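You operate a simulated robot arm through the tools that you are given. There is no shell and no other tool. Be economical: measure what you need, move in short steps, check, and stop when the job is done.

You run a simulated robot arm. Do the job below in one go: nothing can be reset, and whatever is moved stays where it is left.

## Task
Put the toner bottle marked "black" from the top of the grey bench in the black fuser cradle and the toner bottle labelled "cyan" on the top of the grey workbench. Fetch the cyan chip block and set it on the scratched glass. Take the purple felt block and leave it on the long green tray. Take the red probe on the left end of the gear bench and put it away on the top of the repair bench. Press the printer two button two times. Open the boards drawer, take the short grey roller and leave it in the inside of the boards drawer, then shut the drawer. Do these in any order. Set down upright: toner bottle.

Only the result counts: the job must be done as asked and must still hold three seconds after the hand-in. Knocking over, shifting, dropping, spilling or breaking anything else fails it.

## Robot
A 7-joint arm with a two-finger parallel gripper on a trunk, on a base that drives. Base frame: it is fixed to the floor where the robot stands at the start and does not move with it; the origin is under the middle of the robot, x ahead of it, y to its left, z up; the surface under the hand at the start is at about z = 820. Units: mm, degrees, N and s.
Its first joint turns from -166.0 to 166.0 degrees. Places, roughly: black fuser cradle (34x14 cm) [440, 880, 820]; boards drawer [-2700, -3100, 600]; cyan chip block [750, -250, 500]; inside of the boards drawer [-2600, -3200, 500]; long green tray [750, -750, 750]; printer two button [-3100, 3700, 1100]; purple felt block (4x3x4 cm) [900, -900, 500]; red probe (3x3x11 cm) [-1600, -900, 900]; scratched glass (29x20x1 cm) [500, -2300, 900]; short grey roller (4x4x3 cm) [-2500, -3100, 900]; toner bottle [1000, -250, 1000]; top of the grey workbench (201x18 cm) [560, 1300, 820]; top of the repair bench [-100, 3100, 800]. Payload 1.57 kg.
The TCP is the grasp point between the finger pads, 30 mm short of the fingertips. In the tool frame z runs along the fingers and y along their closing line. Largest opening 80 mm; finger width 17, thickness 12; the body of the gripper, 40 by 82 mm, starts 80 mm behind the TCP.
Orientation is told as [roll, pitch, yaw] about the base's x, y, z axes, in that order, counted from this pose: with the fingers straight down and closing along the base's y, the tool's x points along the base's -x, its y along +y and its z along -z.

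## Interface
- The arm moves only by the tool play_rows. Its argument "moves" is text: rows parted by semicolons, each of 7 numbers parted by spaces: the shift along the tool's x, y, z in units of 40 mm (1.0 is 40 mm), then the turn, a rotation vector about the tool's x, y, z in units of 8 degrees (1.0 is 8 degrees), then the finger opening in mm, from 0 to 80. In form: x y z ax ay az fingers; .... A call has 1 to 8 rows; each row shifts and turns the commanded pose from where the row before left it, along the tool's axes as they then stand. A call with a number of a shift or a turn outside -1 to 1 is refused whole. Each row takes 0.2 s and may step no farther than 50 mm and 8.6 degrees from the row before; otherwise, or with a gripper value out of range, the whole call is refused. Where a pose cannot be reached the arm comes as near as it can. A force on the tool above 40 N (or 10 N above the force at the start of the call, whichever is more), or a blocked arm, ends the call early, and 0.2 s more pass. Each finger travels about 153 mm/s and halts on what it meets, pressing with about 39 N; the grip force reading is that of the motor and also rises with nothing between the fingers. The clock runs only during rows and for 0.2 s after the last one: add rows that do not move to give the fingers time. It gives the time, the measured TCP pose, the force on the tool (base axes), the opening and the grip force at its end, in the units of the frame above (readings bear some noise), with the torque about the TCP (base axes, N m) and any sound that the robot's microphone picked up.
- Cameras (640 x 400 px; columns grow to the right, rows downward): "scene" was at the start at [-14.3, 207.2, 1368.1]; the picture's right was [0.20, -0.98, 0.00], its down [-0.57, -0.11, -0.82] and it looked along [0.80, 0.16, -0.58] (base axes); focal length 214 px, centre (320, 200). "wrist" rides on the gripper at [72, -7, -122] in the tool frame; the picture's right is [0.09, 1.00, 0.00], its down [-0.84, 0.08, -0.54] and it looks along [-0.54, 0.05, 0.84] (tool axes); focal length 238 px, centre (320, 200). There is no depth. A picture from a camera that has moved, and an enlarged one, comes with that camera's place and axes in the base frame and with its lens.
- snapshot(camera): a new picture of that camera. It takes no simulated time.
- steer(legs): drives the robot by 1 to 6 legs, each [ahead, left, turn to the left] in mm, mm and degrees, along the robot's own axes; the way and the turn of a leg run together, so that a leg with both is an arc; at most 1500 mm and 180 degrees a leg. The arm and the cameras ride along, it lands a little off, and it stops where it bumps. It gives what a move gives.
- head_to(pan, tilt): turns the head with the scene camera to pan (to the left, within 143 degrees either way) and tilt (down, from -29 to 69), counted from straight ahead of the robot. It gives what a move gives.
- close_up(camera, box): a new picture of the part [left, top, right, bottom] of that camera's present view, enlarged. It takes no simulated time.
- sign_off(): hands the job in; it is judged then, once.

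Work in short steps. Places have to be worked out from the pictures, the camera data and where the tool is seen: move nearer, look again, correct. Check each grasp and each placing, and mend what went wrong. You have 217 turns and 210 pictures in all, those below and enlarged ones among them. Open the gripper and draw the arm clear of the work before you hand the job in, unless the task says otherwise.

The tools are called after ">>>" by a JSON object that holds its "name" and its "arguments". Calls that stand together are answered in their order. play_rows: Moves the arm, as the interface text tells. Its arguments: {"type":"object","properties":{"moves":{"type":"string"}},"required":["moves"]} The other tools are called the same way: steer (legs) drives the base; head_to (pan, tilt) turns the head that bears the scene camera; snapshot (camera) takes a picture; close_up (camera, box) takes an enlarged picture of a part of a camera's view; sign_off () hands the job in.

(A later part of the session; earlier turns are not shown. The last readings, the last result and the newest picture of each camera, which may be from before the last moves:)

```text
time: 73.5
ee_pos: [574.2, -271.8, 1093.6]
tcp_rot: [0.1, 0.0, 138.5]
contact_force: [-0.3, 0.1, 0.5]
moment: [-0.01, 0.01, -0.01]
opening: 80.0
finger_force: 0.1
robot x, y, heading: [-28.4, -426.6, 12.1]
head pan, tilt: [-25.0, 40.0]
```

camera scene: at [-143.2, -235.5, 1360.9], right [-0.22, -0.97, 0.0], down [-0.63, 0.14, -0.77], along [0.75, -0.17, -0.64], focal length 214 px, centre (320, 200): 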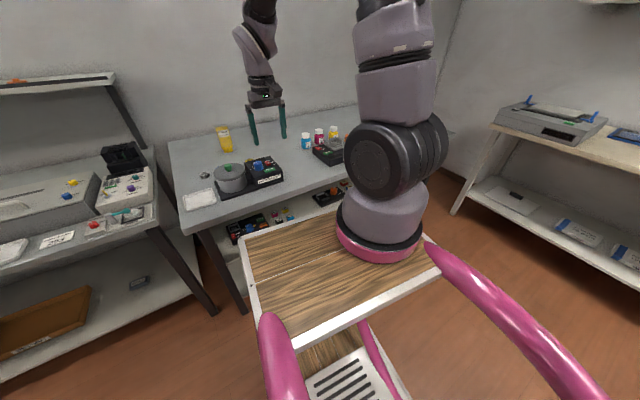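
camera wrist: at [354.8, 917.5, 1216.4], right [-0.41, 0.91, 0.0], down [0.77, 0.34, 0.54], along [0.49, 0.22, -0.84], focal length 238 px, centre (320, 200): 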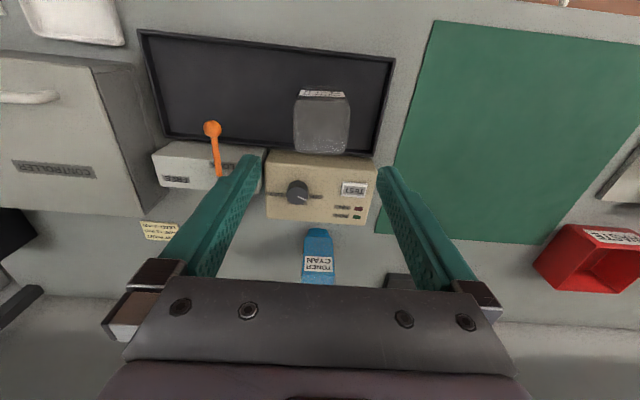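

The flip works; I complete it to yaw ≈192 and look.

>>> {"name": "play_rows", "arguments": {"moves": "0 0 0 0 0 -1 80;0 0 0 0 0 -1 80;0 0 0 0 0 -1 80;0 0 0 0 0 -1 80;0 0 0 0 0 -1 80;0 0 0 0 0 -1 80;0 0 0 0 0 -.67 80;0 0 0 0 0 0 80"}}

>>> {"name": "play_rows", "arguments": {"moves": "0 0 0 0 1 0 80;0 0 0 0 1 0 80;0 0 0 0 1 0 80;0 0 0 0 1 0 80;0 0 0 0 0 0 80"}}

>>> {"name": "snapshot", "arguments": {"camera": "wrist"}}

>>> {"name": "snapshot", "arguments": {"camera": "scene"}}

```text
time: 75.3
ee_pos: [575.5, -272.4, 1093.8]
tcp_rot: [0.1, 0.1, -168.3]
contact_force: [-0.1, 0.8, -0.3]
moment: [0.02, -0.04, -0.01]
opening: 79.8
finger_force: 0.0
robot x, y, heading: [-32.1, -425.0, 12.0]
head pan, tilt: [-25.0, 40.0]
```

```text
time: 76.5
ee_pos: [575.3, -274.6, 1093.4]
tcp_rot: [0.8, 28.9, -168.3]
contact_force: [1.0, -0.1, -0.2]
moment: [0.01, 0.01, 0.02]
opening: 79.8
finger_force: 0.0
out of reach, approached as far as the arm can: row 4
robot x, y, heading: [-28.8, -423.2, 12.0]
head pan, tilt: [-25.0, 40.0]
```

```text
170 pictures are left
camera wrist: at [580.4, -265.7, 1234.8], right [0.27, -0.96, 0.06], down [-0.96, -0.27, 0.07], along [-0.05, -0.07, -1.0], focal length 238 px, centre (320, 200)
```

wrist: 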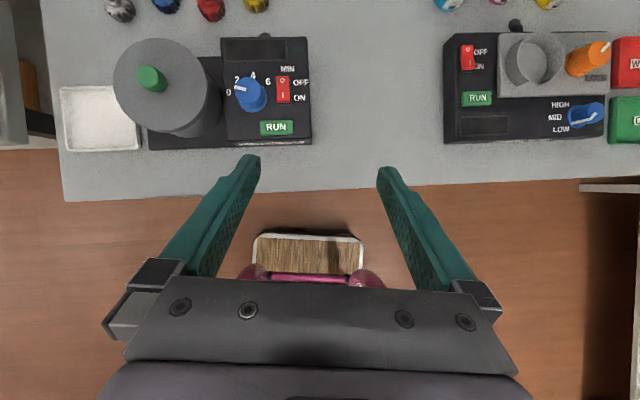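

```text
169 pictures are left
camera scene: at [-86.6, -280.1, 1360.9], right [-0.23, -0.97, 0.0], down [-0.63, 0.14, -0.77], along [0.75, -0.17, -0.64], focal length 214 px, centre (320, 200)
```

scene: 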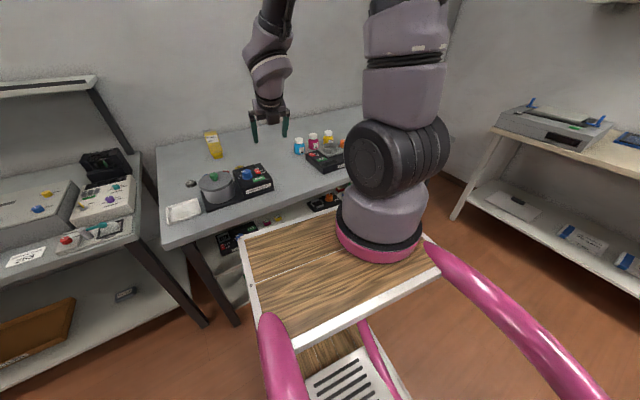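

The tilt is limited here; the arm needs to be lower and farther out. I back the base 150 mm and lower the hand in front of the bench edge.

>>> {"name": "steer", "arguments": {"legs": [[-150, 0, 0]]}}

>>> {"name": "play_rows", "arguments": {"moves": "-.55 0 .85 0 0 0 80;-.55 0 .85 0 0 0 80;-.55 0 .85 0 0 0 80;-.55 0 .85 0 0 0 80;-.55 0 .85 0 0 0 80;-.55 0 .85 0 0 0 80"}}

>>> {"name": "snapshot", "arguments": {"camera": "wrist"}}

>>> {"name": "snapshot", "arguments": {"camera": "scene"}}

```text
time: 77.6
ee_pos: [504.5, -286.9, 1093.8]
tcp_rot: [0.9, 29.0, -168.1]
contact_force: [-0.2, 0.7, -0.2]
moment: [0.02, 0.01, 0.01]
opening: 80.1
finger_force: 0.0
robot x, y, heading: [-100.7, -442.1, 12.1]
head pan, tilt: [-25.0, 40.0]
stopped in leg 1: the robot was blocked; the commanded pose is now the measured one
```

```text
time: 79.0
ee_pos: [490.4, -287.6, 852.7]
tcp_rot: [0.6, 29.1, -168.2]
contact_force: [-0.6, 0.5, 0.3]
moment: [-0.06, -0.05, -0.02]
opening: 80.0
finger_force: 0.0
out of reach, approached as far as the arm can: row 3
robot x, y, heading: [-103.3, -440.3, 12.1]
head pan, tilt: [-25.0, 40.0]
```

```text
168 pictures are left
camera wrist: at [494.5, -279.9, 993.7], right [0.28, -0.96, 0.06], down [-0.96, -0.27, 0.07], along [-0.05, -0.07, -1.0], focal length 238 px, centre (320, 200)
```

wrist: 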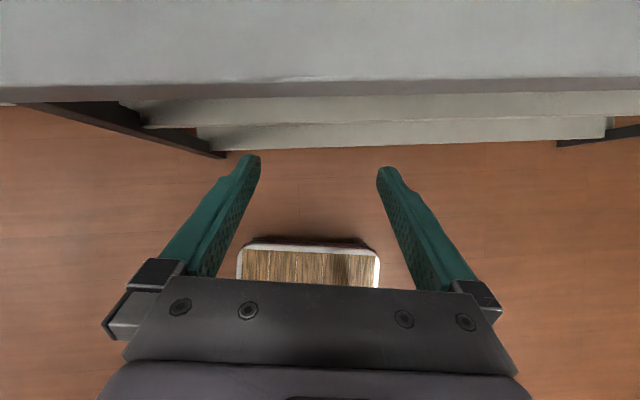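

```text
167 pictures are left
camera scene: at [-157.2, -292.0, 1360.8], right [-0.22, -0.98, 0.0], down [-0.63, 0.14, -0.77], along [0.75, -0.17, -0.64], focal length 214 px, centre (320, 200)
```

scene: 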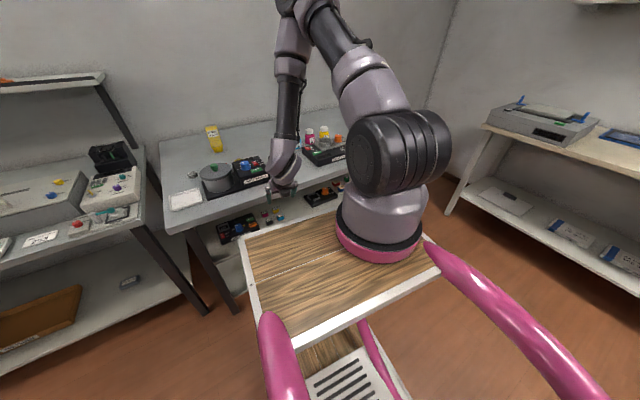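

There are two under-shelves; the bench edge is ~90 mm ahead of the camera and the chip shelf a bit behind it. I lower further while tilting to ~45°.

>>> {"name": "play_rows", "arguments": {"moves": "-.52 0 .86 0 .4 0 80;-.56 0 .83 0 .4 0 80;-.6 0 .8 0 .4 0 80;-.64 0 .77 0 .4 0 80;-.68 0 .73 0 .4 0 80;0 0 0 0 0 0 80"}}

>>> {"name": "snapshot", "arguments": {"camera": "wrist"}}

```text
time: 80.4
ee_pos: [547.9, -273.2, 901.2]
tcp_rot: [1.0, 38.5, -168.0]
contact_force: [-0.3, -0.5, -0.4]
moment: [-0.03, 0.01, 0.0]
opening: 80.1
finger_force: 0.1
out of reach, approached as far as the arm can: row 1, 2, 3, 4, 5
robot x, y, heading: [-99.7, -439.6, 12.3]
head pan, tilt: [-25.0, 40.0]
```

```text
166 pictures are left
camera wrist: at [528.6, -267.8, 1041.0], right [0.27, -0.96, 0.07], down [-0.96, -0.27, -0.1], along [0.11, -0.04, -0.99], focal length 238 px, centre (320, 200)
```

wrist: 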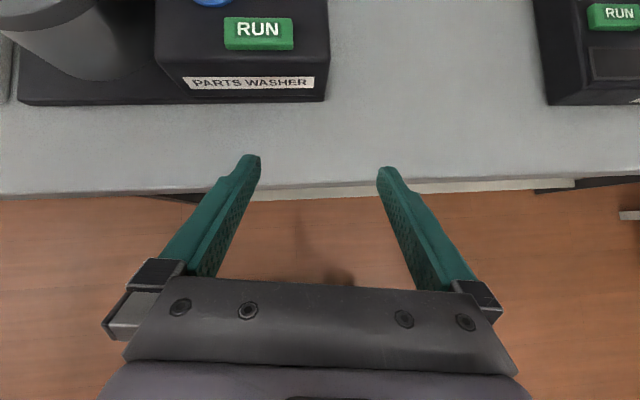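

The arm is too folded here, so it needs more stand-off. I raise the hand to a safe pose and look behind to find what blocks backing up.

>>> {"name": "play_rows", "arguments": {"moves": "-.4 0 -.7 0 0 0 80;-.4 0 -.7 0 0 0 80;0 0 0 0 0 0 80"}}

>>> {"name": "head_to", "arguments": {"pan": -143, "tilt": 55}}

>>> {"name": "snapshot", "arguments": {"camera": "scene"}}

>>> {"name": "head_to", "arguments": {"pan": 143, "tilt": 55}}

>>> {"name": "snapshot", "arguments": {"camera": "scene"}}

```text
time: 81.2
ee_pos: [508.6, -269.5, 923.6]
tcp_rot: [1.0, 38.5, -168.0]
contact_force: [0.2, 1.0, 1.2]
moment: [-0.01, 0.0, -0.02]
opening: 79.9
finger_force: 0.0
out of reach, approached as far as the arm can: row 1, 2
robot x, y, heading: [-101.8, -437.8, 12.3]
head pan, tilt: [-25.0, 40.0]
```

```text
time: 83.2
ee_pos: [509.0, -269.9, 922.8]
tcp_rot: [1.0, 38.5, -168.0]
contact_force: [0.2, -1.0, 0.0]
moment: [-0.01, 0.0, -0.02]
opening: 79.8
finger_force: 0.0
robot x, y, heading: [-102.2, -435.9, 12.2]
head pan, tilt: [-143.0, 55.0]
```

```text
165 pictures are left
camera scene: at [-286.0, -328.3, 1340.3], right [-0.76, 0.65, 0.0], down [0.53, 0.62, -0.57], along [-0.37, -0.43, -0.82], focal length 214 px, centre (320, 200)
```

scene: 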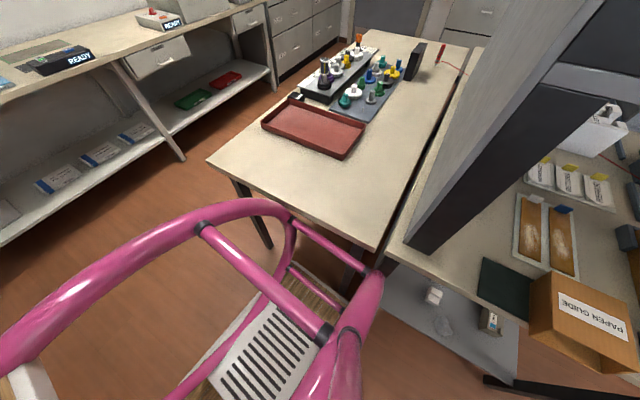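

```text
time: 87.1
ee_pos: [509.4, -269.2, 923.6]
tcp_rot: [1.0, 38.5, -168.0]
contact_force: [-0.3, 0.2, -0.7]
moment: [0.02, -0.04, 0.02]
opening: 80.1
finger_force: 0.0
robot x, y, heading: [-102.0, -435.5, 12.6]
head pan, tilt: [143.0, 55.0]
```

```text
164 pictures are left
camera scene: at [-304.4, -243.4, 1340.3], right [0.42, 0.91, 0.0], down [0.74, -0.34, -0.57], along [-0.52, 0.24, -0.82], focal length 214 px, centre (320, 200)
```

scene: 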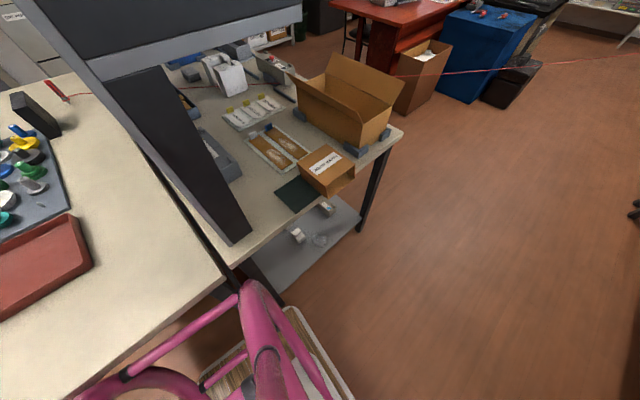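

The corridor limits the stand-off to what I have, so I descend with less tilt first, then tilt once low. I go back to pitch 29 and go straight down.

>>> {"name": "play_rows", "arguments": {"moves": "-.3 0 0 0 -1 0 80;-.3 0 0 0 -.3 0 80;0 0 0 0 0 0 80"}}

>>> {"name": "play_rows", "arguments": {"moves": "-.48 0 .87 0 0 0 80;-.48 0 .87 0 0 0 80;-.48 0 .87 0 0 0 80;-.48 0 .87 0 0 0 80;0 0 0 0 0 0 80"}}

>>> {"name": "head_to", "arguments": {"pan": -15, "tilt": 40}}

>>> {"name": "snapshot", "arguments": {"camera": "scene"}}

```text
time: 87.9
ee_pos: [488.9, -274.0, 908.4]
tcp_rot: [0.8, 28.2, -168.2]
contact_force: [0.0, -0.1, 0.4]
moment: [0.02, -0.03, -0.02]
opening: 80.0
finger_force: 0.0
robot x, y, heading: [-95.8, -439.0, 12.1]
head pan, tilt: [143.0, 55.0]
```

```text
time: 89.1
ee_pos: [507.5, -271.3, 800.5]
tcp_rot: [0.9, 28.3, -168.3]
contact_force: [0.7, 0.7, -0.3]
moment: [0.02, 0.01, -0.01]
opening: 80.0
finger_force: 0.1
out of reach, approached as far as the arm can: row 3, 4
robot x, y, heading: [-100.8, -438.4, 12.1]
head pan, tilt: [143.0, 55.0]
```

```text
time: 91.5
ee_pos: [506.5, -271.3, 799.7]
tcp_rot: [1.0, 28.3, -168.3]
contact_force: [-0.5, -0.3, 1.1]
moment: [-0.03, 0.0, 0.02]
opening: 80.2
finger_force: 0.0
robot x, y, heading: [-102.8, -439.4, 12.2]
head pan, tilt: [-15.0, 40.0]
```

```text
163 pictures are left
camera scene: at [-154.0, -277.7, 1360.9], right [-0.05, -1.0, 0.0], down [-0.64, 0.03, -0.77], along [0.77, -0.04, -0.64], focal length 214 px, centre (320, 200)
```

scene: 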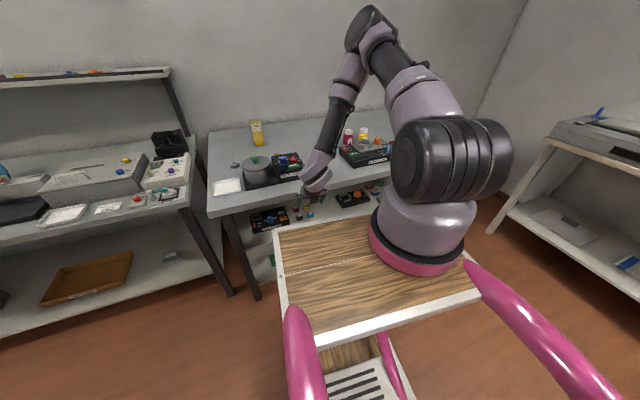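

The forearm folds back here, so I need more stand-off than facing the bench allows. I'll stand parallel to the bench (bench on my left) for more distance: raise the arm first.

>>> {"name": "play_rows", "arguments": {"moves": ".4 0 -.85 0 -.5 0 80;.4 0 -.85 0 -.5 0 80;.4 0 -.85 0 -.5 0 80;.3 0 -.9 0 -.5 0 80;.2 0 -.95 0 -.5 0 80;.15 0 -.95 0 -.5 0 80;.1 0 -1 0 -.5 0 80;0 0 -1 0 0 0 80"}}

>>> {"name": "steer", "arguments": {"legs": [[165, 0, 0], [0, 0, -90]]}}

>>> {"name": "head_to", "arguments": {"pan": 60, "tilt": 35}}

>>> {"name": "snapshot", "arguments": {"camera": "scene"}}

```text
time: 93.3
ee_pos: [508.5, -266.9, 1108.6]
tcp_rot: [0.7, 0.2, -168.6]
contact_force: [0.6, -0.2, -1.0]
moment: [0.0, 0.07, -0.02]
opening: 79.9
finger_force: 0.0
robot x, y, heading: [-100.2, -437.3, 12.2]
head pan, tilt: [-15.0, 40.0]
```

```text
time: 98.6
ee_pos: [234.5, -1009.8, 1107.3]
tcp_rot: [0.7, 0.1, 102.0]
contact_force: [0.0, -0.2, 0.0]
moment: [0.02, -0.03, -0.03]
opening: 80.1
finger_force: 0.0
robot x, y, heading: [58.7, -401.6, -77.2]
head pan, tilt: [-15.0, 40.0]
```

```text
time: 100.0
ee_pos: [234.3, -1011.6, 1107.6]
tcp_rot: [0.8, 0.1, 101.9]
contact_force: [-0.1, -0.1, -0.3]
moment: [0.01, 0.02, 0.04]
opening: 80.3
finger_force: 0.1
robot x, y, heading: [58.5, -403.3, -77.4]
head pan, tilt: [60.0, 35.0]
```

```text
162 pictures are left
camera scene: at [307.3, -290.6, 1368.5], right [-0.3, -0.95, 0.0], down [-0.55, 0.17, -0.82], along [0.78, -0.25, -0.57], focal length 214 px, centre (320, 200)
```

scene: 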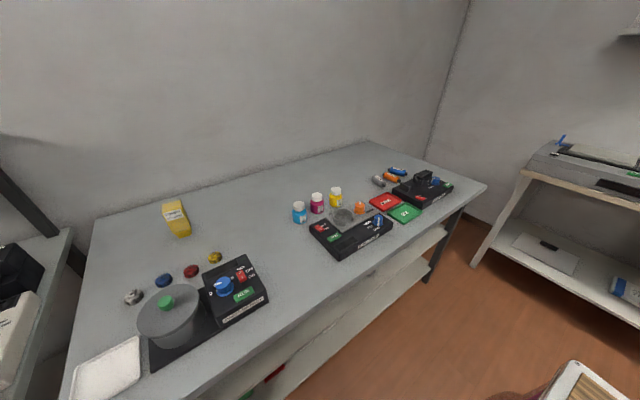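

Now parallel to the bench. I shift away from it and back so the arm's base is across from the chip block, then look at the shelves.

>>> {"name": "steer", "arguments": {"legs": [[-190, -130, 0]]}}

>>> {"name": "head_to", "arguments": {"pan": 75, "tilt": 40}}

>>> {"name": "snapshot", "arguments": {"camera": "scene"}}

>>> {"name": "head_to", "arguments": {"pan": 45, "tilt": 40}}

>>> {"name": "snapshot", "arguments": {"camera": "scene"}}

```text
time: 101.8
ee_pos: [67.5, -852.4, 1108.1]
tcp_rot: [0.8, 0.2, 102.0]
contact_force: [0.4, -0.5, -0.4]
moment: [0.03, 0.0, 0.01]
opening: 80.1
finger_force: 0.1
robot x, y, heading: [-112.7, -248.4, -77.3]
head pan, tilt: [60.0, 35.0]
```

```text
time: 102.5
ee_pos: [67.5, -850.8, 1108.0]
tcp_rot: [0.7, 0.2, 101.9]
contact_force: [-1.6, -0.4, 0.0]
moment: [-0.01, -0.03, -0.01]
opening: 80.0
finger_force: 0.0
robot x, y, heading: [-111.8, -244.2, -77.4]
head pan, tilt: [75.0, 40.0]
```

```text
161 pictures are left
camera scene: at [139.7, -108.9, 1361.0], right [-0.04, -1.0, 0.0], down [-0.64, 0.03, -0.77], along [0.77, -0.03, -0.64], focal length 214 px, centre (320, 200)
```

scene: 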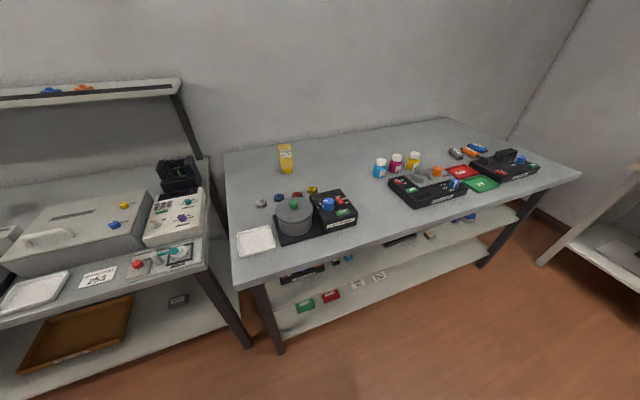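

```text
time: 103.5
ee_pos: [66.6, -851.7, 1107.8]
tcp_rot: [0.6, 0.2, 101.9]
contact_force: [-0.5, -0.2, 0.2]
moment: [-0.01, 0.01, 0.0]
opening: 79.8
finger_force: 0.1
robot x, y, heading: [-106.8, -244.9, -77.5]
head pan, tilt: [45.0, 40.0]
```

```text
160 pictures are left
camera scene: at [126.6, -150.8, 1360.9], right [-0.53, -0.85, 0.0], down [-0.54, 0.34, -0.77], along [0.65, -0.41, -0.64], focal length 214 px, centre (320, 200)
```

scene: 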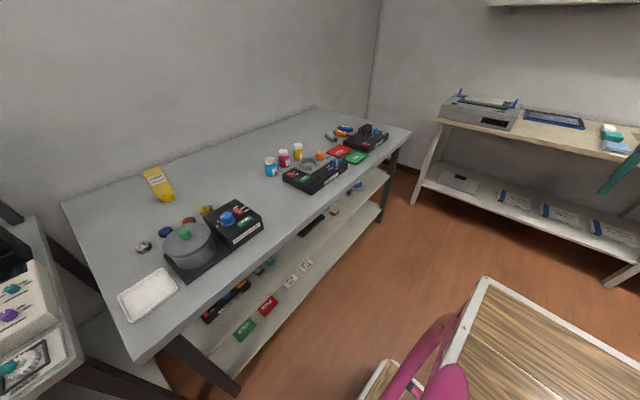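

Good overview; I enlarge the bench's right half and the shelf.

>>> {"name": "close_up", "arguments": {"camera": "scene", "box": [260, 100, 420, 230]}}

>>> {"name": "close_up", "arguments": {"camera": "scene", "box": [180, 200, 340, 360]}}

```text
3.08 times, centred on (340, 165) of scene
camera zoom: at [126.6, -150.8, 1360.9], right [-0.53, -0.85, 0.0], down [-0.54, 0.34, -0.77], along [0.65, -0.41, -0.64], focal length 660 px, centre (258, 308)
```

zoom: 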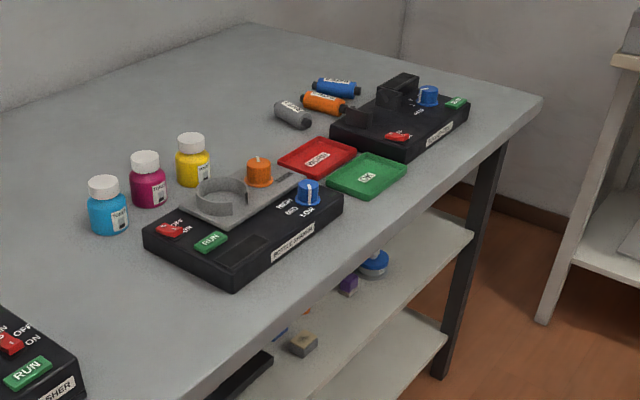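

```text
2.50 times, centred on (260, 280) of scene
camera zoom: at [126.6, -150.8, 1360.9], right [-0.53, -0.85, 0.0], down [-0.54, 0.34, -0.77], along [0.65, -0.41, -0.64], focal length 536 px, centre (470, 0)
```

zoom: 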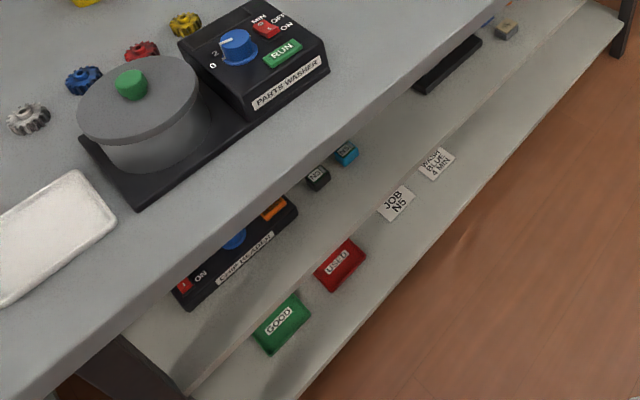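

The cyan chip is confirmed at (730,-266), and the green "OK" tray on the bench top near (870,-840) fits "long green tray". I swing the hand round to my left side, in front of the chip shelf, turning the tool 90°.

>>> {"name": "play_rows", "arguments": {"moves": "-.645 -.755 0 0 0 -.661 80;-.572 -.811 0 0 0 -.661 80;-.495 -.861 0 0 0 -.661 80;-.413 -.903 0 0 0 -.661 80;-.328 -.937 0 0 0 -.661 80;-.24 -.964 0 0 0 -.661 80;-.152 -.981 0 0 0 -.661 80;-.061 -.991 0 0 0 -.661 80"}}

>>> {"name": "play_rows", "arguments": {"moves": ".031 -.993 0 0 0 -.661 80;.123 -.985 0 0 0 -.661 80;.213 -.97 0 0 0 -.661 80;.302 -.946 0 0 0 -.661 80;.388 -.914 0 0 0 -.661 80;.471 -.874 0 0 0 -.661 80;.55 -.827 0 0 0 -.661 80;.624 -.773 0 0 0 -.661 80"}}

>>> {"name": "snapshot", "arguments": {"camera": "scene"}}

```text
time: 105.3
ee_pos: [262.3, -600.0, 1104.1]
tcp_rot: [0.7, -0.3, 144.3]
contact_force: [0.2, 0.6, -0.2]
moment: [-0.02, -0.04, -0.02]
opening: 80.3
finger_force: 0.1
robot x, y, heading: [-110.2, -243.4, -77.3]
head pan, tilt: [45.0, 40.0]
```

```text
time: 107.1
ee_pos: [452.8, -347.9, 1100.2]
tcp_rot: [0.3, -0.7, -173.6]
contact_force: [-0.9, -1.1, 0.1]
moment: [0.05, -0.01, 0.03]
opening: 79.9
finger_force: 0.1
robot x, y, heading: [-112.7, -246.4, -77.4]
head pan, tilt: [45.0, 40.0]
```

```text
157 pictures are left
camera scene: at [126.4, -151.4, 1361.0], right [-0.54, -0.84, 0.0], down [-0.54, 0.34, -0.77], along [0.65, -0.41, -0.64], focal length 214 px, centre (320, 200)
```

scene: 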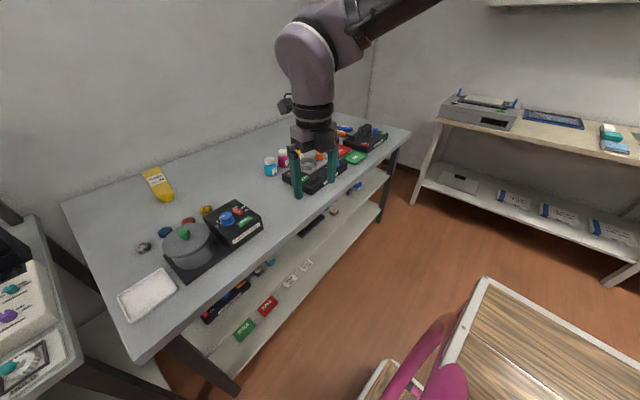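

The hand is in front of the bench edge. I align laterally and descend vertically.

>>> {"name": "play_rows", "arguments": {"moves": "0 -.6 0 0 0 -.7 60;0 0 1 0 0 0 60;0 0 1 0 0 0 60;0 0 1 0 0 0 60;0 0 1 0 0 0 60;0 0 1 0 0 0 60;0 0 1 0 0 0 60;0 0 1 0 0 0 60"}}

>>> {"name": "play_rows", "arguments": {"moves": "0 0 .9 0 .5 0 60;-.1 0 .9 0 .5 0 60;-.15 0 .9 0 .5 0 60;-.2 0 .9 0 .5 0 60;0 0 0 0 0 0 60"}}

>>> {"name": "snapshot", "arguments": {"camera": "scene"}}

>>> {"name": "snapshot", "arguments": {"camera": "wrist"}}

```text
time: 108.9
ee_pos: [447.7, -325.3, 820.0]
tcp_rot: [0.2, -0.7, -167.9]
contact_force: [-0.1, 0.0, 0.9]
moment: [0.0, 0.01, -0.02]
opening: 60.1
finger_force: 0.1
robot x, y, heading: [-107.7, -244.1, -77.3]
head pan, tilt: [45.0, 40.0]
```

```text
time: 110.1
ee_pos: [443.7, -328.1, 677.6]
tcp_rot: [0.4, 14.4, -167.6]
contact_force: [0.2, 0.1, -0.3]
moment: [0.01, 0.01, 0.01]
opening: 60.0
finger_force: 0.1
out of reach, approached as far as the arm can: row 4
robot x, y, heading: [-107.5, -245.6, -77.5]
head pan, tilt: [45.0, 40.0]
```

```text
156 pictures are left
camera scene: at [126.7, -150.9, 1360.9], right [-0.53, -0.84, 0.0], down [-0.54, 0.34, -0.77], along [0.65, -0.41, -0.64], focal length 214 px, centre (320, 200)
```

scene: 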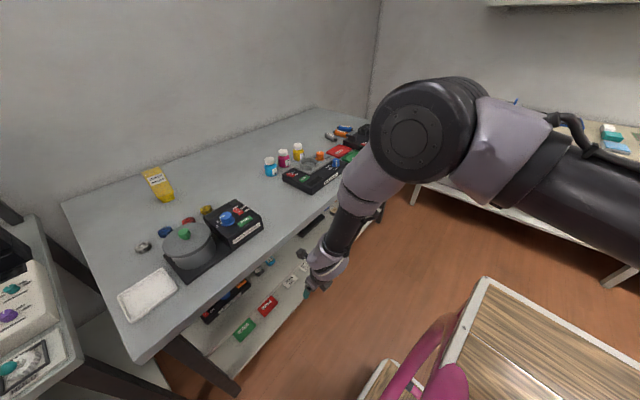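

```text
155 pictures are left
camera wrist: at [482.5, -313.2, 814.1], right [0.3, -0.95, 0.03], down [-0.91, -0.27, 0.32], along [-0.3, -0.12, -0.95], focal length 238 px, centre (320, 200)
```

wrist: 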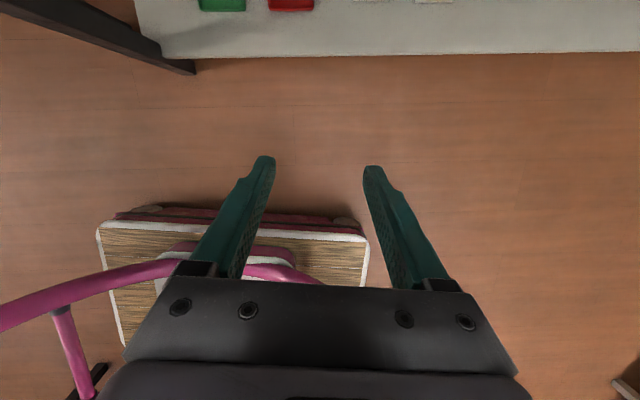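

Still somewhat folded; the hand needs to be farther from the arm base. I shift the base 120 mm away from the bench, then push forward with tilt.

>>> {"name": "steer", "arguments": {"legs": [[0, -120, 0]]}}

>>> {"name": "play_rows", "arguments": {"moves": ".9 0 .3 0 .3 0 60;.9 0 .3 0 .5 0 60;.9 0 .3 0 .6 0 60;0 0 .3 0 .8 0 60;0 0 0 0 .8 0 60;0 0 0 0 0 0 60"}}

>>> {"name": "snapshot", "arguments": {"camera": "wrist"}}

>>> {"name": "snapshot", "arguments": {"camera": "scene"}}

```text
time: 111.3
ee_pos: [326.1, -354.2, 678.8]
tcp_rot: [0.4, 14.4, -167.8]
contact_force: [-0.2, 0.6, 0.5]
moment: [0.0, 0.0, -0.01]
opening: 59.8
finger_force: 0.0
robot x, y, heading: [-226.6, -270.5, -77.4]
head pan, tilt: [45.0, 40.0]
```

```text
time: 112.7
ee_pos: [443.0, -331.4, 665.7]
tcp_rot: [0.6, 38.5, -167.5]
contact_force: [-0.2, 0.3, -0.3]
moment: [0.0, -0.03, -0.02]
opening: 60.0
finger_force: 0.1
robot x, y, heading: [-223.9, -270.6, -77.5]
head pan, tilt: [45.0, 40.0]
```

```text
154 pictures are left
camera wrist: at [424.2, -327.6, 805.9], right [0.28, -0.96, 0.06], down [-0.95, -0.29, -0.1], along [0.11, -0.03, -0.99], focal length 238 px, centre (320, 200)
```

wrist: 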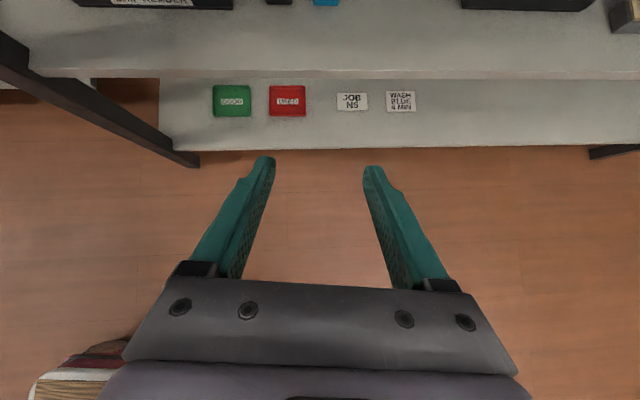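

```text
153 pictures are left
camera scene: at [9.2, -177.3, 1360.9], right [-0.53, -0.84, 0.0], down [-0.54, 0.34, -0.77], along [0.65, -0.41, -0.64], focal length 214 px, centre (320, 200)
```

scene: 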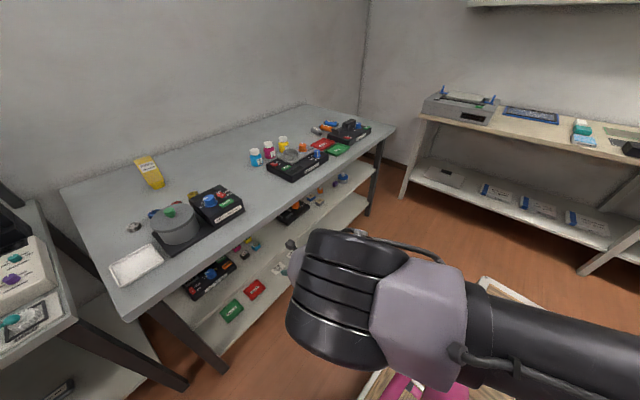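

That works (pitch 38, chip visible at the picture's top at about (722,-265)). I tilt to 45°, drop to z≈560 and move partly under the bench.

>>> {"name": "play_rows", "arguments": {"moves": "-.56 0 .62 0 .27 0 60;-.56 0 .62 0 .27 0 60;-.58 0 .62 0 .27 0 60;.707 -.05 .707 0 0 0 60;.707 -.05 .707 0 0 0 60;.707 -.05 .707 0 0 0 60;0 0 0 0 0 0 60"}}

>>> {"name": "snapshot", "arguments": {"camera": "wrist"}}

>>> {"name": "snapshot", "arguments": {"camera": "scene"}}

```text
time: 114.5
ee_pos: [568.7, -279.2, 618.4]
tcp_rot: [-0.3, 48.6, -167.4]
contact_force: [-0.4, 1.0, 0.6]
moment: [-0.09, 0.04, -0.02]
opening: 60.0
finger_force: 0.1
out of reach, approached as far as the arm can: row 6
robot x, y, heading: [-224.9, -267.5, -77.6]
head pan, tilt: [45.0, 40.0]
stopped in row 7: the arm was blocked; the commanded pose is now the measured one
```

```text
152 pictures are left
camera wrist: at [527.2, -283.7, 753.3], right [0.28, -0.96, 0.07], down [-0.92, -0.29, -0.27], along [0.28, 0.02, -0.96], focal length 238 px, centre (320, 200)
```

wrist: 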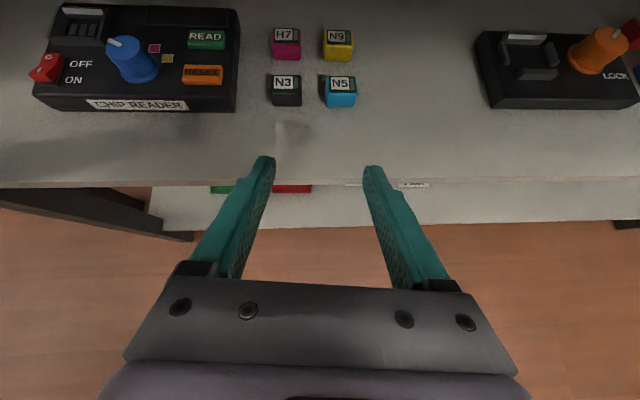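

```text
151 pictures are left
camera scene: at [9.1, -177.3, 1360.9], right [-0.54, -0.84, 0.0], down [-0.54, 0.34, -0.77], along [0.65, -0.41, -0.64], focal length 214 px, centre (320, 200)
```

scene: 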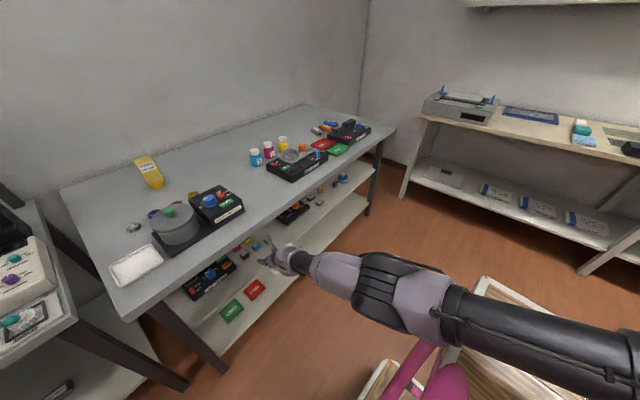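

The cubes are clear now: cyan N5 at about (735,-261). The arm reached full stretch, so I pull back to a low, bent pose and will then drive the base sideways to bring it in.

>>> {"name": "play_rows", "arguments": {"moves": "-1 .12 0 0 0 0 48;-1 .12 0 0 0 0 48;-1 .12 0 0 -.2 0 48;0 0 0 0 -.2 0 48;0 0 0 0 0 0 48"}}

>>> {"name": "snapshot", "arguments": {"camera": "wrist"}}

```text
time: 115.9
ee_pos: [554.7, -305.4, 604.9]
tcp_rot: [-2.0, 50.8, -169.7]
contact_force: [-0.2, -2.2, 0.1]
moment: [0.08, -0.04, 0.06]
opening: 48.0
finger_force: 0.1
robot x, y, heading: [-227.6, -270.4, -77.3]
head pan, tilt: [45.0, 40.0]
stopped in row 5: the arm was blocked; the commanded pose is now the measured one
```

```text
150 pictures are left
camera wrist: at [508.4, -311.4, 737.8], right [0.26, -0.96, 0.05], down [-0.91, -0.26, -0.31], along [0.31, 0.03, -0.95], focal length 238 px, centre (320, 200)
```

wrist: 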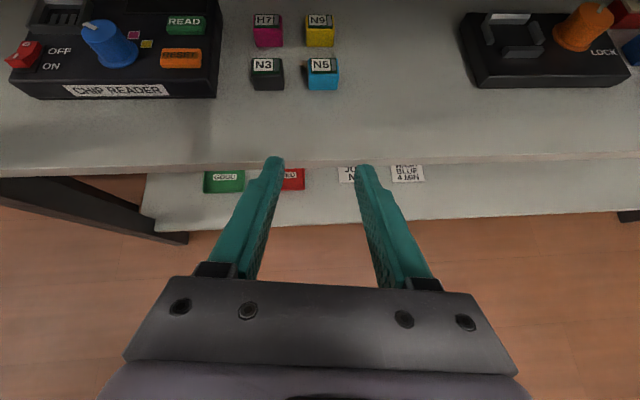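

Something (likely my own deck edge) blocks going lower on this side. The arm stands close to the robot's right edge, so I'll present my right side to the bench instead. First I retract and raise.

>>> {"name": "play_rows", "arguments": {"moves": "-.6 0 -.78 0 -.5 0 60;-.6 0 -.78 0 -.5 0 60;-.3 0 -.9 0 -.8 0 60;.2 0 -.95 0 -1 0 60;.4 0 -.9 0 -1 0 60;.4 0 -.9 0 -1 0 60;.3 0 -.9 0 -1 0 60;.2 0 -.95 0 -.5 0 60"}}

>>> {"name": "snapshot", "arguments": {"camera": "scene"}}

```text
time: 117.7
ee_pos: [437.6, -331.4, 818.2]
tcp_rot: [-1.2, 0.1, -168.0]
contact_force: [0.5, 0.1, -1.0]
moment: [-0.01, 0.01, -0.01]
opening: 60.2
finger_force: 0.1
robot x, y, heading: [-228.6, -275.1, -77.5]
head pan, tilt: [45.0, 40.0]
```

```text
149 pictures are left
camera scene: at [9.3, -177.4, 1360.9], right [-0.54, -0.84, 0.0], down [-0.54, 0.34, -0.77], along [0.65, -0.41, -0.64], focal length 214 px, centre (320, 200)
```

scene: 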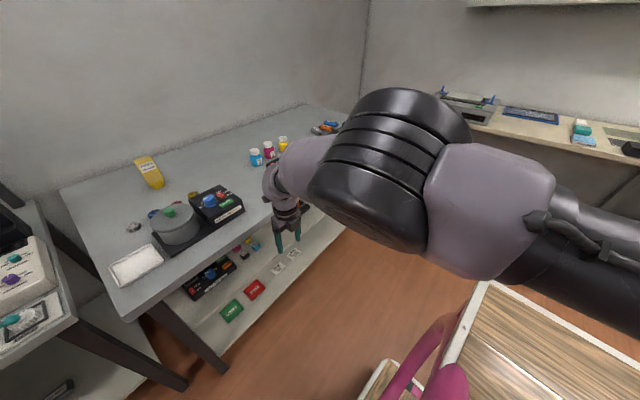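

I lift to z≈1100 and swing the hand back to my front.

>>> {"name": "play_rows", "arguments": {"moves": "0 0 -1 0 0 0 60;0 0 -1 0 0 0 60;0 0 -1 0 0 0 60;0 0 -1 0 0 0 60;0 0 -1 0 0 0 60;0 0 -1 0 0 0 60;0 0 -1 0 0 0 60"}}

>>> {"name": "play_rows", "arguments": {"moves": "-.785 .575 0 0 0 .592 60;-.735 .637 0 0 0 .592 60;-.68 .696 0 0 0 .592 60;-.62 .75 0 0 0 .592 60;-.555 .799 0 0 0 .592 60;-.488 .842 0 0 0 .592 60;-.417 .879 0 0 0 .592 60;-.342 .911 0 0 0 .592 60"}}

>>> {"name": "play_rows", "arguments": {"moves": "-.267 .936 0 0 0 .592 60;-.187 .955 0 0 0 .592 60;-.108 .967 0 0 0 .592 60;-.029 .973 0 0 0 .592 60;.053 .972 0 0 0 .592 60;.132 .964 0 0 0 .592 60;.212 .95 0 0 0 .592 60;.289 .929 0 0 0 .592 60"}}

>>> {"name": "play_rows", "arguments": {"moves": ".364 .902 0 0 0 .592 60;.439 .868 0 0 0 .592 60;.508 .83 0 0 0 .592 60"}}

```text
time: 119.3
ee_pos: [439.8, -339.6, 1099.3]
tcp_rot: [-1.2, 0.2, -168.0]
contact_force: [0.0, -0.1, 0.7]
moment: [0.0, 0.0, 0.02]
opening: 60.0
finger_force: 0.0
robot x, y, heading: [-226.1, -271.4, -77.6]
head pan, tilt: [45.0, 40.0]
```

```text
time: 121.1
ee_pos: [229.6, -572.9, 1093.1]
tcp_rot: [-1.1, -0.6, 153.9]
contact_force: [1.0, 1.0, 0.4]
moment: [-0.06, 0.02, -0.02]
opening: 60.3
finger_force: 0.2
robot x, y, heading: [-229.3, -272.5, -77.4]
head pan, tilt: [45.0, 40.0]
```

```text
time: 122.9
ee_pos: [19.8, -803.6, 1087.3]
tcp_rot: [-0.6, -1.1, 116.0]
contact_force: [0.3, -0.5, 0.7]
moment: [-0.03, 0.02, 0.02]
opening: 60.1
finger_force: 0.0
robot x, y, heading: [-226.7, -269.8, -77.5]
head pan, tilt: [45.0, 40.0]
```

```text
time: 123.7
ee_pos: [-55.3, -889.7, 1084.5]
tcp_rot: [-0.2, -1.2, 101.8]
contact_force: [-0.1, -0.1, 0.1]
moment: [-0.03, 0.03, -0.03]
opening: 60.1
finger_force: 0.1
robot x, y, heading: [-227.9, -271.7, -77.4]
head pan, tilt: [45.0, 40.0]
```

Now shift toward the corridor middle and turn round 180°, then back up beside the chip block with my right side to the bench.

>>> {"name": "steer", "arguments": {"legs": [[0, 250, 0], [0, 0, 90], [0, 0, 89]]}}

>>> {"name": "steer", "arguments": {"legs": [[-383, 0, 0], [0, 290, 0]]}}

>>> {"name": "head_to", "arguments": {"pan": -70, "tilt": 45}}

>>> {"name": "snapshot", "arguments": {"camera": "scene"}}

```text
time: 133.1
ee_pos: [-129.7, 409.8, 1085.1]
tcp_rot: [-0.3, -1.2, -80.2]
contact_force: [0.3, 0.3, 0.8]
moment: [0.01, 0.01, -0.03]
opening: 60.2
finger_force: 0.0
robot x, y, heading: [21.5, -210.1, 100.5]
head pan, tilt: [45.0, 40.0]
```

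```text
time: 137.3
ee_pos: [-339.2, -22.2, 1084.4]
tcp_rot: [-0.3, -1.2, -80.0]
contact_force: [-0.6, -0.3, 0.3]
moment: [0.02, 0.01, 0.0]
opening: 59.8
finger_force: 0.1
robot x, y, heading: [-189.3, -644.0, 100.8]
head pan, tilt: [45.0, 40.0]
stopped in leg 2: the robot was blocked; the commanded pose is now the measured one
```

```text
time: 139.2
ee_pos: [-339.2, -22.3, 1084.4]
tcp_rot: [-0.3, -1.1, -79.9]
contact_force: [-0.2, -0.6, 0.0]
moment: [0.02, 0.01, -0.03]
opening: 60.0
finger_force: 0.1
robot x, y, heading: [-185.1, -645.5, 100.7]
head pan, tilt: [-70.0, 45.0]
```

```text
148 pictures are left
camera scene: at [-285.6, -738.3, 1353.7], right [0.51, -0.86, 0.0], down [-0.61, -0.36, -0.71], along [0.61, 0.36, -0.71], focal length 214 px, centre (320, 200)
```

scene: 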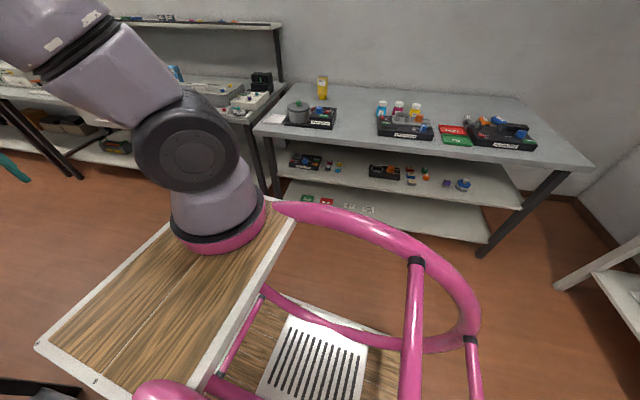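

The base now stands well (arm corner next to the bench). I swing the hand round to my right, in front of the chip shelf.

>>> {"name": "play_rows", "arguments": {"moves": "-.034 .921 0 0 0 .459 60;.026 .922 0 0 0 .459 60;.084 .918 0 0 0 .459 60;.143 .911 0 0 0 .459 60;.201 .9 0 0 0 .459 60;.259 .885 0 0 0 .459 60;.314 .867 0 0 0 .459 60;.369 .845 0 0 0 .459 60"}}

>>> {"name": "play_rows", "arguments": {"moves": ".423 .819 0 0 0 .459 60;.473 .791 0 0 0 .459 60;.524 .759 0 0 0 .459 60;.571 .724 0 0 0 .459 60;-.199 .942 0 0 0 .425 60;-.142 .952 0 0 0 .425 60;-.086 .959 0 0 0 .425 60;-.029 .963 0 0 0 .425 60"}}

>>> {"name": "play_rows", "arguments": {"moves": ".029 .963 0 0 0 .425 60;.086 .959 0 0 0 .425 60;.142 .952 0 0 0 .425 60;.199 .942 0 0 0 .425 60;.254 .929 0 0 0 .425 60;.309 .912 0 0 0 .425 60;.362 .892 0 0 0 .425 60;.415 .869 0 0 0 .425 60"}}

>>> {"name": "snapshot", "arguments": {"camera": "scene"}}

```text
time: 141.0
ee_pos: [-46.3, 18.6, 1084.2]
tcp_rot: [0.2, -1.2, -109.3]
contact_force: [-0.4, 0.2, -1.1]
moment: [0.0, -0.04, -0.02]
opening: 60.2
finger_force: 0.1
robot x, y, heading: [-182.0, -646.8, 101.0]
head pan, tilt: [-70.0, 45.0]
```

```text
time: 142.8
ee_pos: [207.6, -72.6, 1083.3]
tcp_rot: [0.9, -0.9, -137.6]
contact_force: [-0.7, 0.7, 0.4]
moment: [-0.01, 0.0, -0.02]
opening: 60.1
finger_force: 0.1
robot x, y, heading: [-187.7, -644.1, 100.9]
head pan, tilt: [-70.0, 45.0]
```

```text
time: 144.6
ee_pos: [422.8, -293.6, 1090.2]
tcp_rot: [1.2, -0.5, -164.7]
contact_force: [-0.3, 0.1, -0.5]
moment: [-0.04, -0.02, 0.03]
opening: 59.9
finger_force: 0.2
robot x, y, heading: [-185.0, -643.9, 100.9]
head pan, tilt: [-70.0, 45.0]
```

```text
147 pictures are left
camera scene: at [-285.9, -738.0, 1353.7], right [0.51, -0.86, 0.0], down [-0.61, -0.36, -0.71], along [0.61, 0.36, -0.71], focal length 214 px, centre (320, 200)
```

scene: 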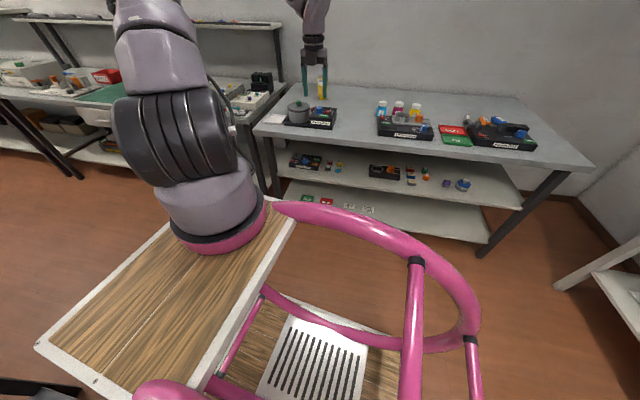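

Aligned laterally, then descend straight with the tool down to z≈810.

>>> {"name": "play_rows", "arguments": {"moves": "0 .7 .3 -.15 .05 .475 60;0 0 1 0 0 0 60;0 0 1 0 0 0 60;0 0 1 0 0 0 60;0 0 1 0 0 0 60;0 0 1 0 0 0 60;0 0 1 0 0 0 60;0 0 1 0 0 0 60"}}

>>> {"name": "play_rows", "arguments": {"moves": ".3 0 .8 0 .7 0 60;.2 0 .8 0 .7 0 60;.2 0 .8 0 .7 0 60;.1 0 .8 0 .7 0 60;0 0 .8 0 .7 0 60;0 0 0 0 0 0 60"}}

>>> {"name": "snapshot", "arguments": {"camera": "wrist"}}

>>> {"name": "snapshot", "arguments": {"camera": "scene"}}

```text
time: 146.4
ee_pos: [432.1, -328.8, 798.7]
tcp_rot: [2.4, 0.1, -168.7]
contact_force: [0.5, -0.5, 0.1]
moment: [0.0, 0.01, 0.03]
opening: 60.1
finger_force: 0.1
robot x, y, heading: [-187.0, -643.9, 100.7]
head pan, tilt: [-70.0, 45.0]
```

```text
time: 147.8
ee_pos: [495.0, -324.4, 646.9]
tcp_rot: [2.9, 28.2, -167.2]
contact_force: [-0.3, -0.7, 0.4]
moment: [0.0, -0.02, -0.04]
opening: 59.8
finger_force: 0.0
robot x, y, heading: [-188.6, -643.0, 100.9]
head pan, tilt: [-70.0, 45.0]
```

```text
146 pictures are left
camera wrist: at [500.6, -312.1, 788.6], right [0.28, -0.96, 0.09], down [-0.96, -0.27, 0.09], along [-0.06, -0.11, -0.99], focal length 238 px, centre (320, 200)
```

wrist: 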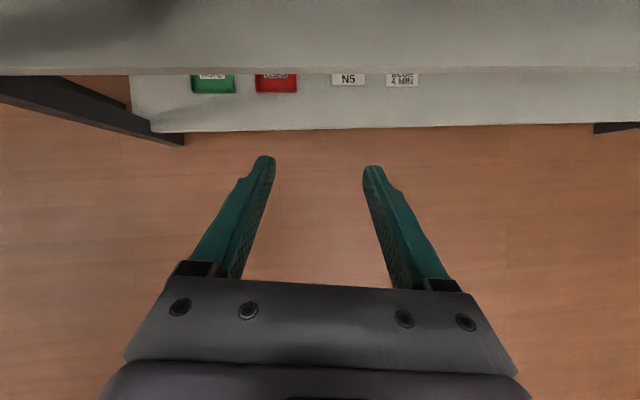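

```text
145 pictures are left
camera scene: at [-285.4, -738.3, 1353.7], right [0.51, -0.86, 0.0], down [-0.61, -0.36, -0.71], along [0.61, 0.36, -0.71], focal length 214 px, centre (320, 200)
```

scene: 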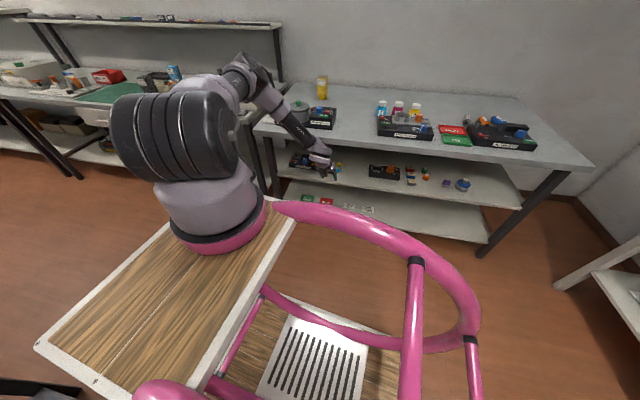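

Working well on this side. I tilt to ~46° while lowering to z≈545.

>>> {"name": "play_rows", "arguments": {"moves": "-.31 0 .54 .09 .55 0 60;-.36 0 .51 .09 .55 0 60;-.4 0 .48 .09 .55 0 60;-.43 0 .45 .09 .55 0 60;0 0 0 0 0 0 60"}}

>>> {"name": "snapshot", "arguments": {"camera": "wrist"}}

```text
time: 149.0
ee_pos: [491.5, -329.6, 546.2]
tcp_rot: [0.2, 45.8, -166.6]
contact_force: [-0.1, -0.1, 0.1]
moment: [-0.01, -0.03, 0.02]
opening: 60.1
finger_force: 0.1
robot x, y, heading: [-187.3, -649.4, 100.6]
head pan, tilt: [-70.0, 45.0]
```

```text
144 pictures are left
camera wrist: at [456.0, -331.2, 683.8], right [0.29, -0.95, 0.07], down [-0.93, -0.3, -0.22], along [0.23, 0.0, -0.97], focal length 238 px, centre (320, 200)
```

wrist: 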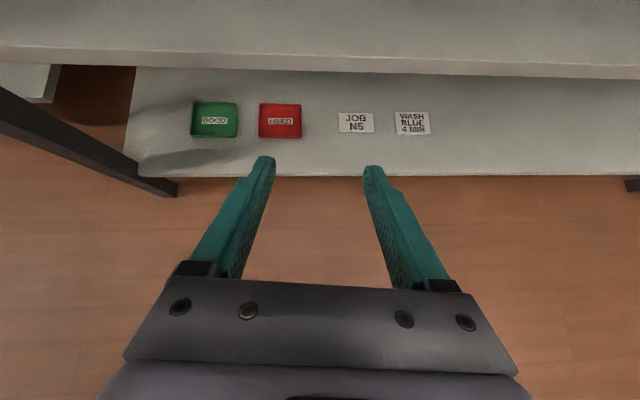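

Next I move 100 mm forward (still short of the cubes) and look.

>>> {"name": "play_rows", "arguments": {"moves": ".6 -.16 .61 0 0 0 48;.6 -.16 .61 0 0 0 48;.6 -.16 .61 0 0 0 48;0 0 0 0 0 0 48"}}

>>> {"name": "snapshot", "arguments": {"camera": "wrist"}}

```text
time: 150.0
ee_pos: [587.7, -286.1, 548.2]
tcp_rot: [0.1, 45.7, -166.6]
contact_force: [0.0, 0.0, 0.0]
moment: [0.04, 0.0, 0.02]
opening: 47.9
finger_force: 0.0
robot x, y, heading: [-187.4, -645.4, 100.7]
head pan, tilt: [-70.0, 45.0]
```

```text
143 pictures are left
camera wrist: at [552.4, -287.6, 684.7], right [0.29, -0.95, 0.07], down [-0.93, -0.3, -0.22], along [0.23, 0.0, -0.97], focal length 238 px, centre (320, 200)
```

wrist: 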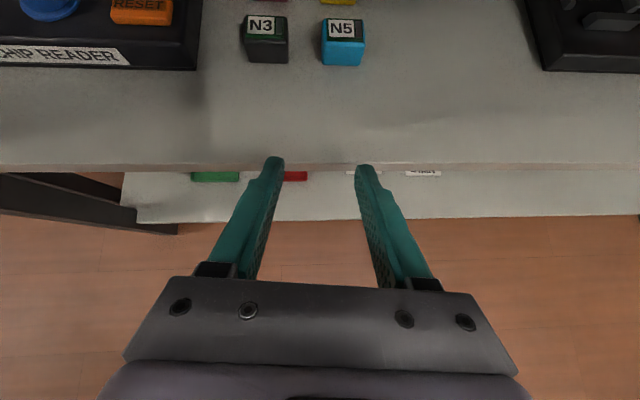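

N5 is about 40 mm wide, 28 high, front face near n≈664; a 32 mm gap to N3. I open to 58, shift 17 mm right and advance 100 mm more.

>>> {"name": "play_rows", "arguments": {"moves": "0 .42 0 0 0 0 58;.58 0 .6 0 0 0 58;.58 0 .6 0 0 0 58;.58 0 .6 0 0 0 58;0 0 0 0 0 0 58"}}

>>> {"name": "snapshot", "arguments": {"camera": "wrist"}}

```text
time: 151.2
ee_pos: [678.4, -282.1, 548.8]
tcp_rot: [0.2, 45.7, -166.9]
contact_force: [0.3, -1.0, 0.1]
moment: [0.03, 0.0, -0.02]
opening: 58.1
finger_force: 0.0
out of reach, approached as far as the arm can: row 4
robot x, y, heading: [-188.1, -648.0, 100.4]
head pan, tilt: [-70.0, 45.0]
```

```text
142 pictures are left
camera wrist: at [642.0, -284.6, 685.8], right [0.29, -0.96, 0.07], down [-0.93, -0.3, -0.22], along [0.23, 0.0, -0.97], focal length 238 px, centre (320, 200)
```

wrist: 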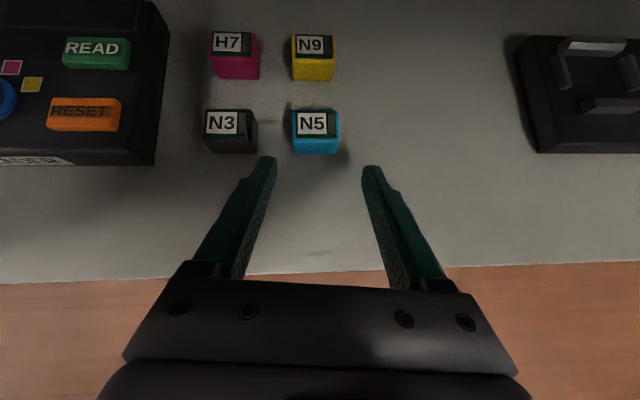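

N5 lies nearly centred between the fingers (front face n≈657, shelf z≈498). The arm is at its stretch, so I lower slightly to z≈531 with a small retreat and then drive the base sideways for the last 55 mm.

>>> {"name": "play_rows", "arguments": {"moves": "-.25 -.12 -.1 0 0 0 58;-.32 0 .31 0 0 0 58;0 0 0 0 0 0 58"}}

>>> {"name": "steer", "arguments": {"legs": [[0, -40, 0]]}}

>>> {"name": "snapshot", "arguments": {"camera": "wrist"}}

```text
time: 152.0
ee_pos: [661.9, -279.9, 529.9]
tcp_rot: [0.1, 45.7, -166.7]
contact_force: [-0.5, 0.0, 0.2]
moment: [-0.01, 0.0, 0.01]
opening: 58.0
finger_force: 0.0
out of reach, approached as far as the arm can: row 2
robot x, y, heading: [-187.6, -644.5, 100.8]
head pan, tilt: [-70.0, 45.0]
```

```text
time: 152.9
ee_pos: [701.5, -271.8, 529.2]
tcp_rot: [0.2, 45.6, -166.8]
contact_force: [-0.4, -0.5, 0.2]
moment: [0.02, 0.0, 0.0]
opening: 57.8
finger_force: 0.2
robot x, y, heading: [-145.4, -640.6, 100.7]
head pan, tilt: [-70.0, 45.0]
```

```text
141 pictures are left
camera wrist: at [666.7, -273.4, 665.8], right [0.29, -0.95, 0.07], down [-0.93, -0.3, -0.22], along [0.23, 0.0, -0.97], focal length 238 px, centre (320, 200)
```

wrist: 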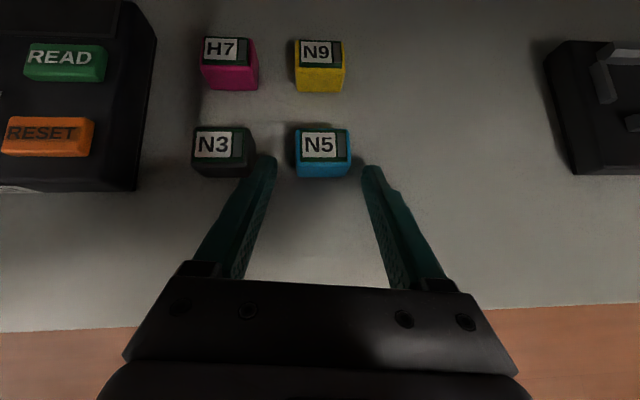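

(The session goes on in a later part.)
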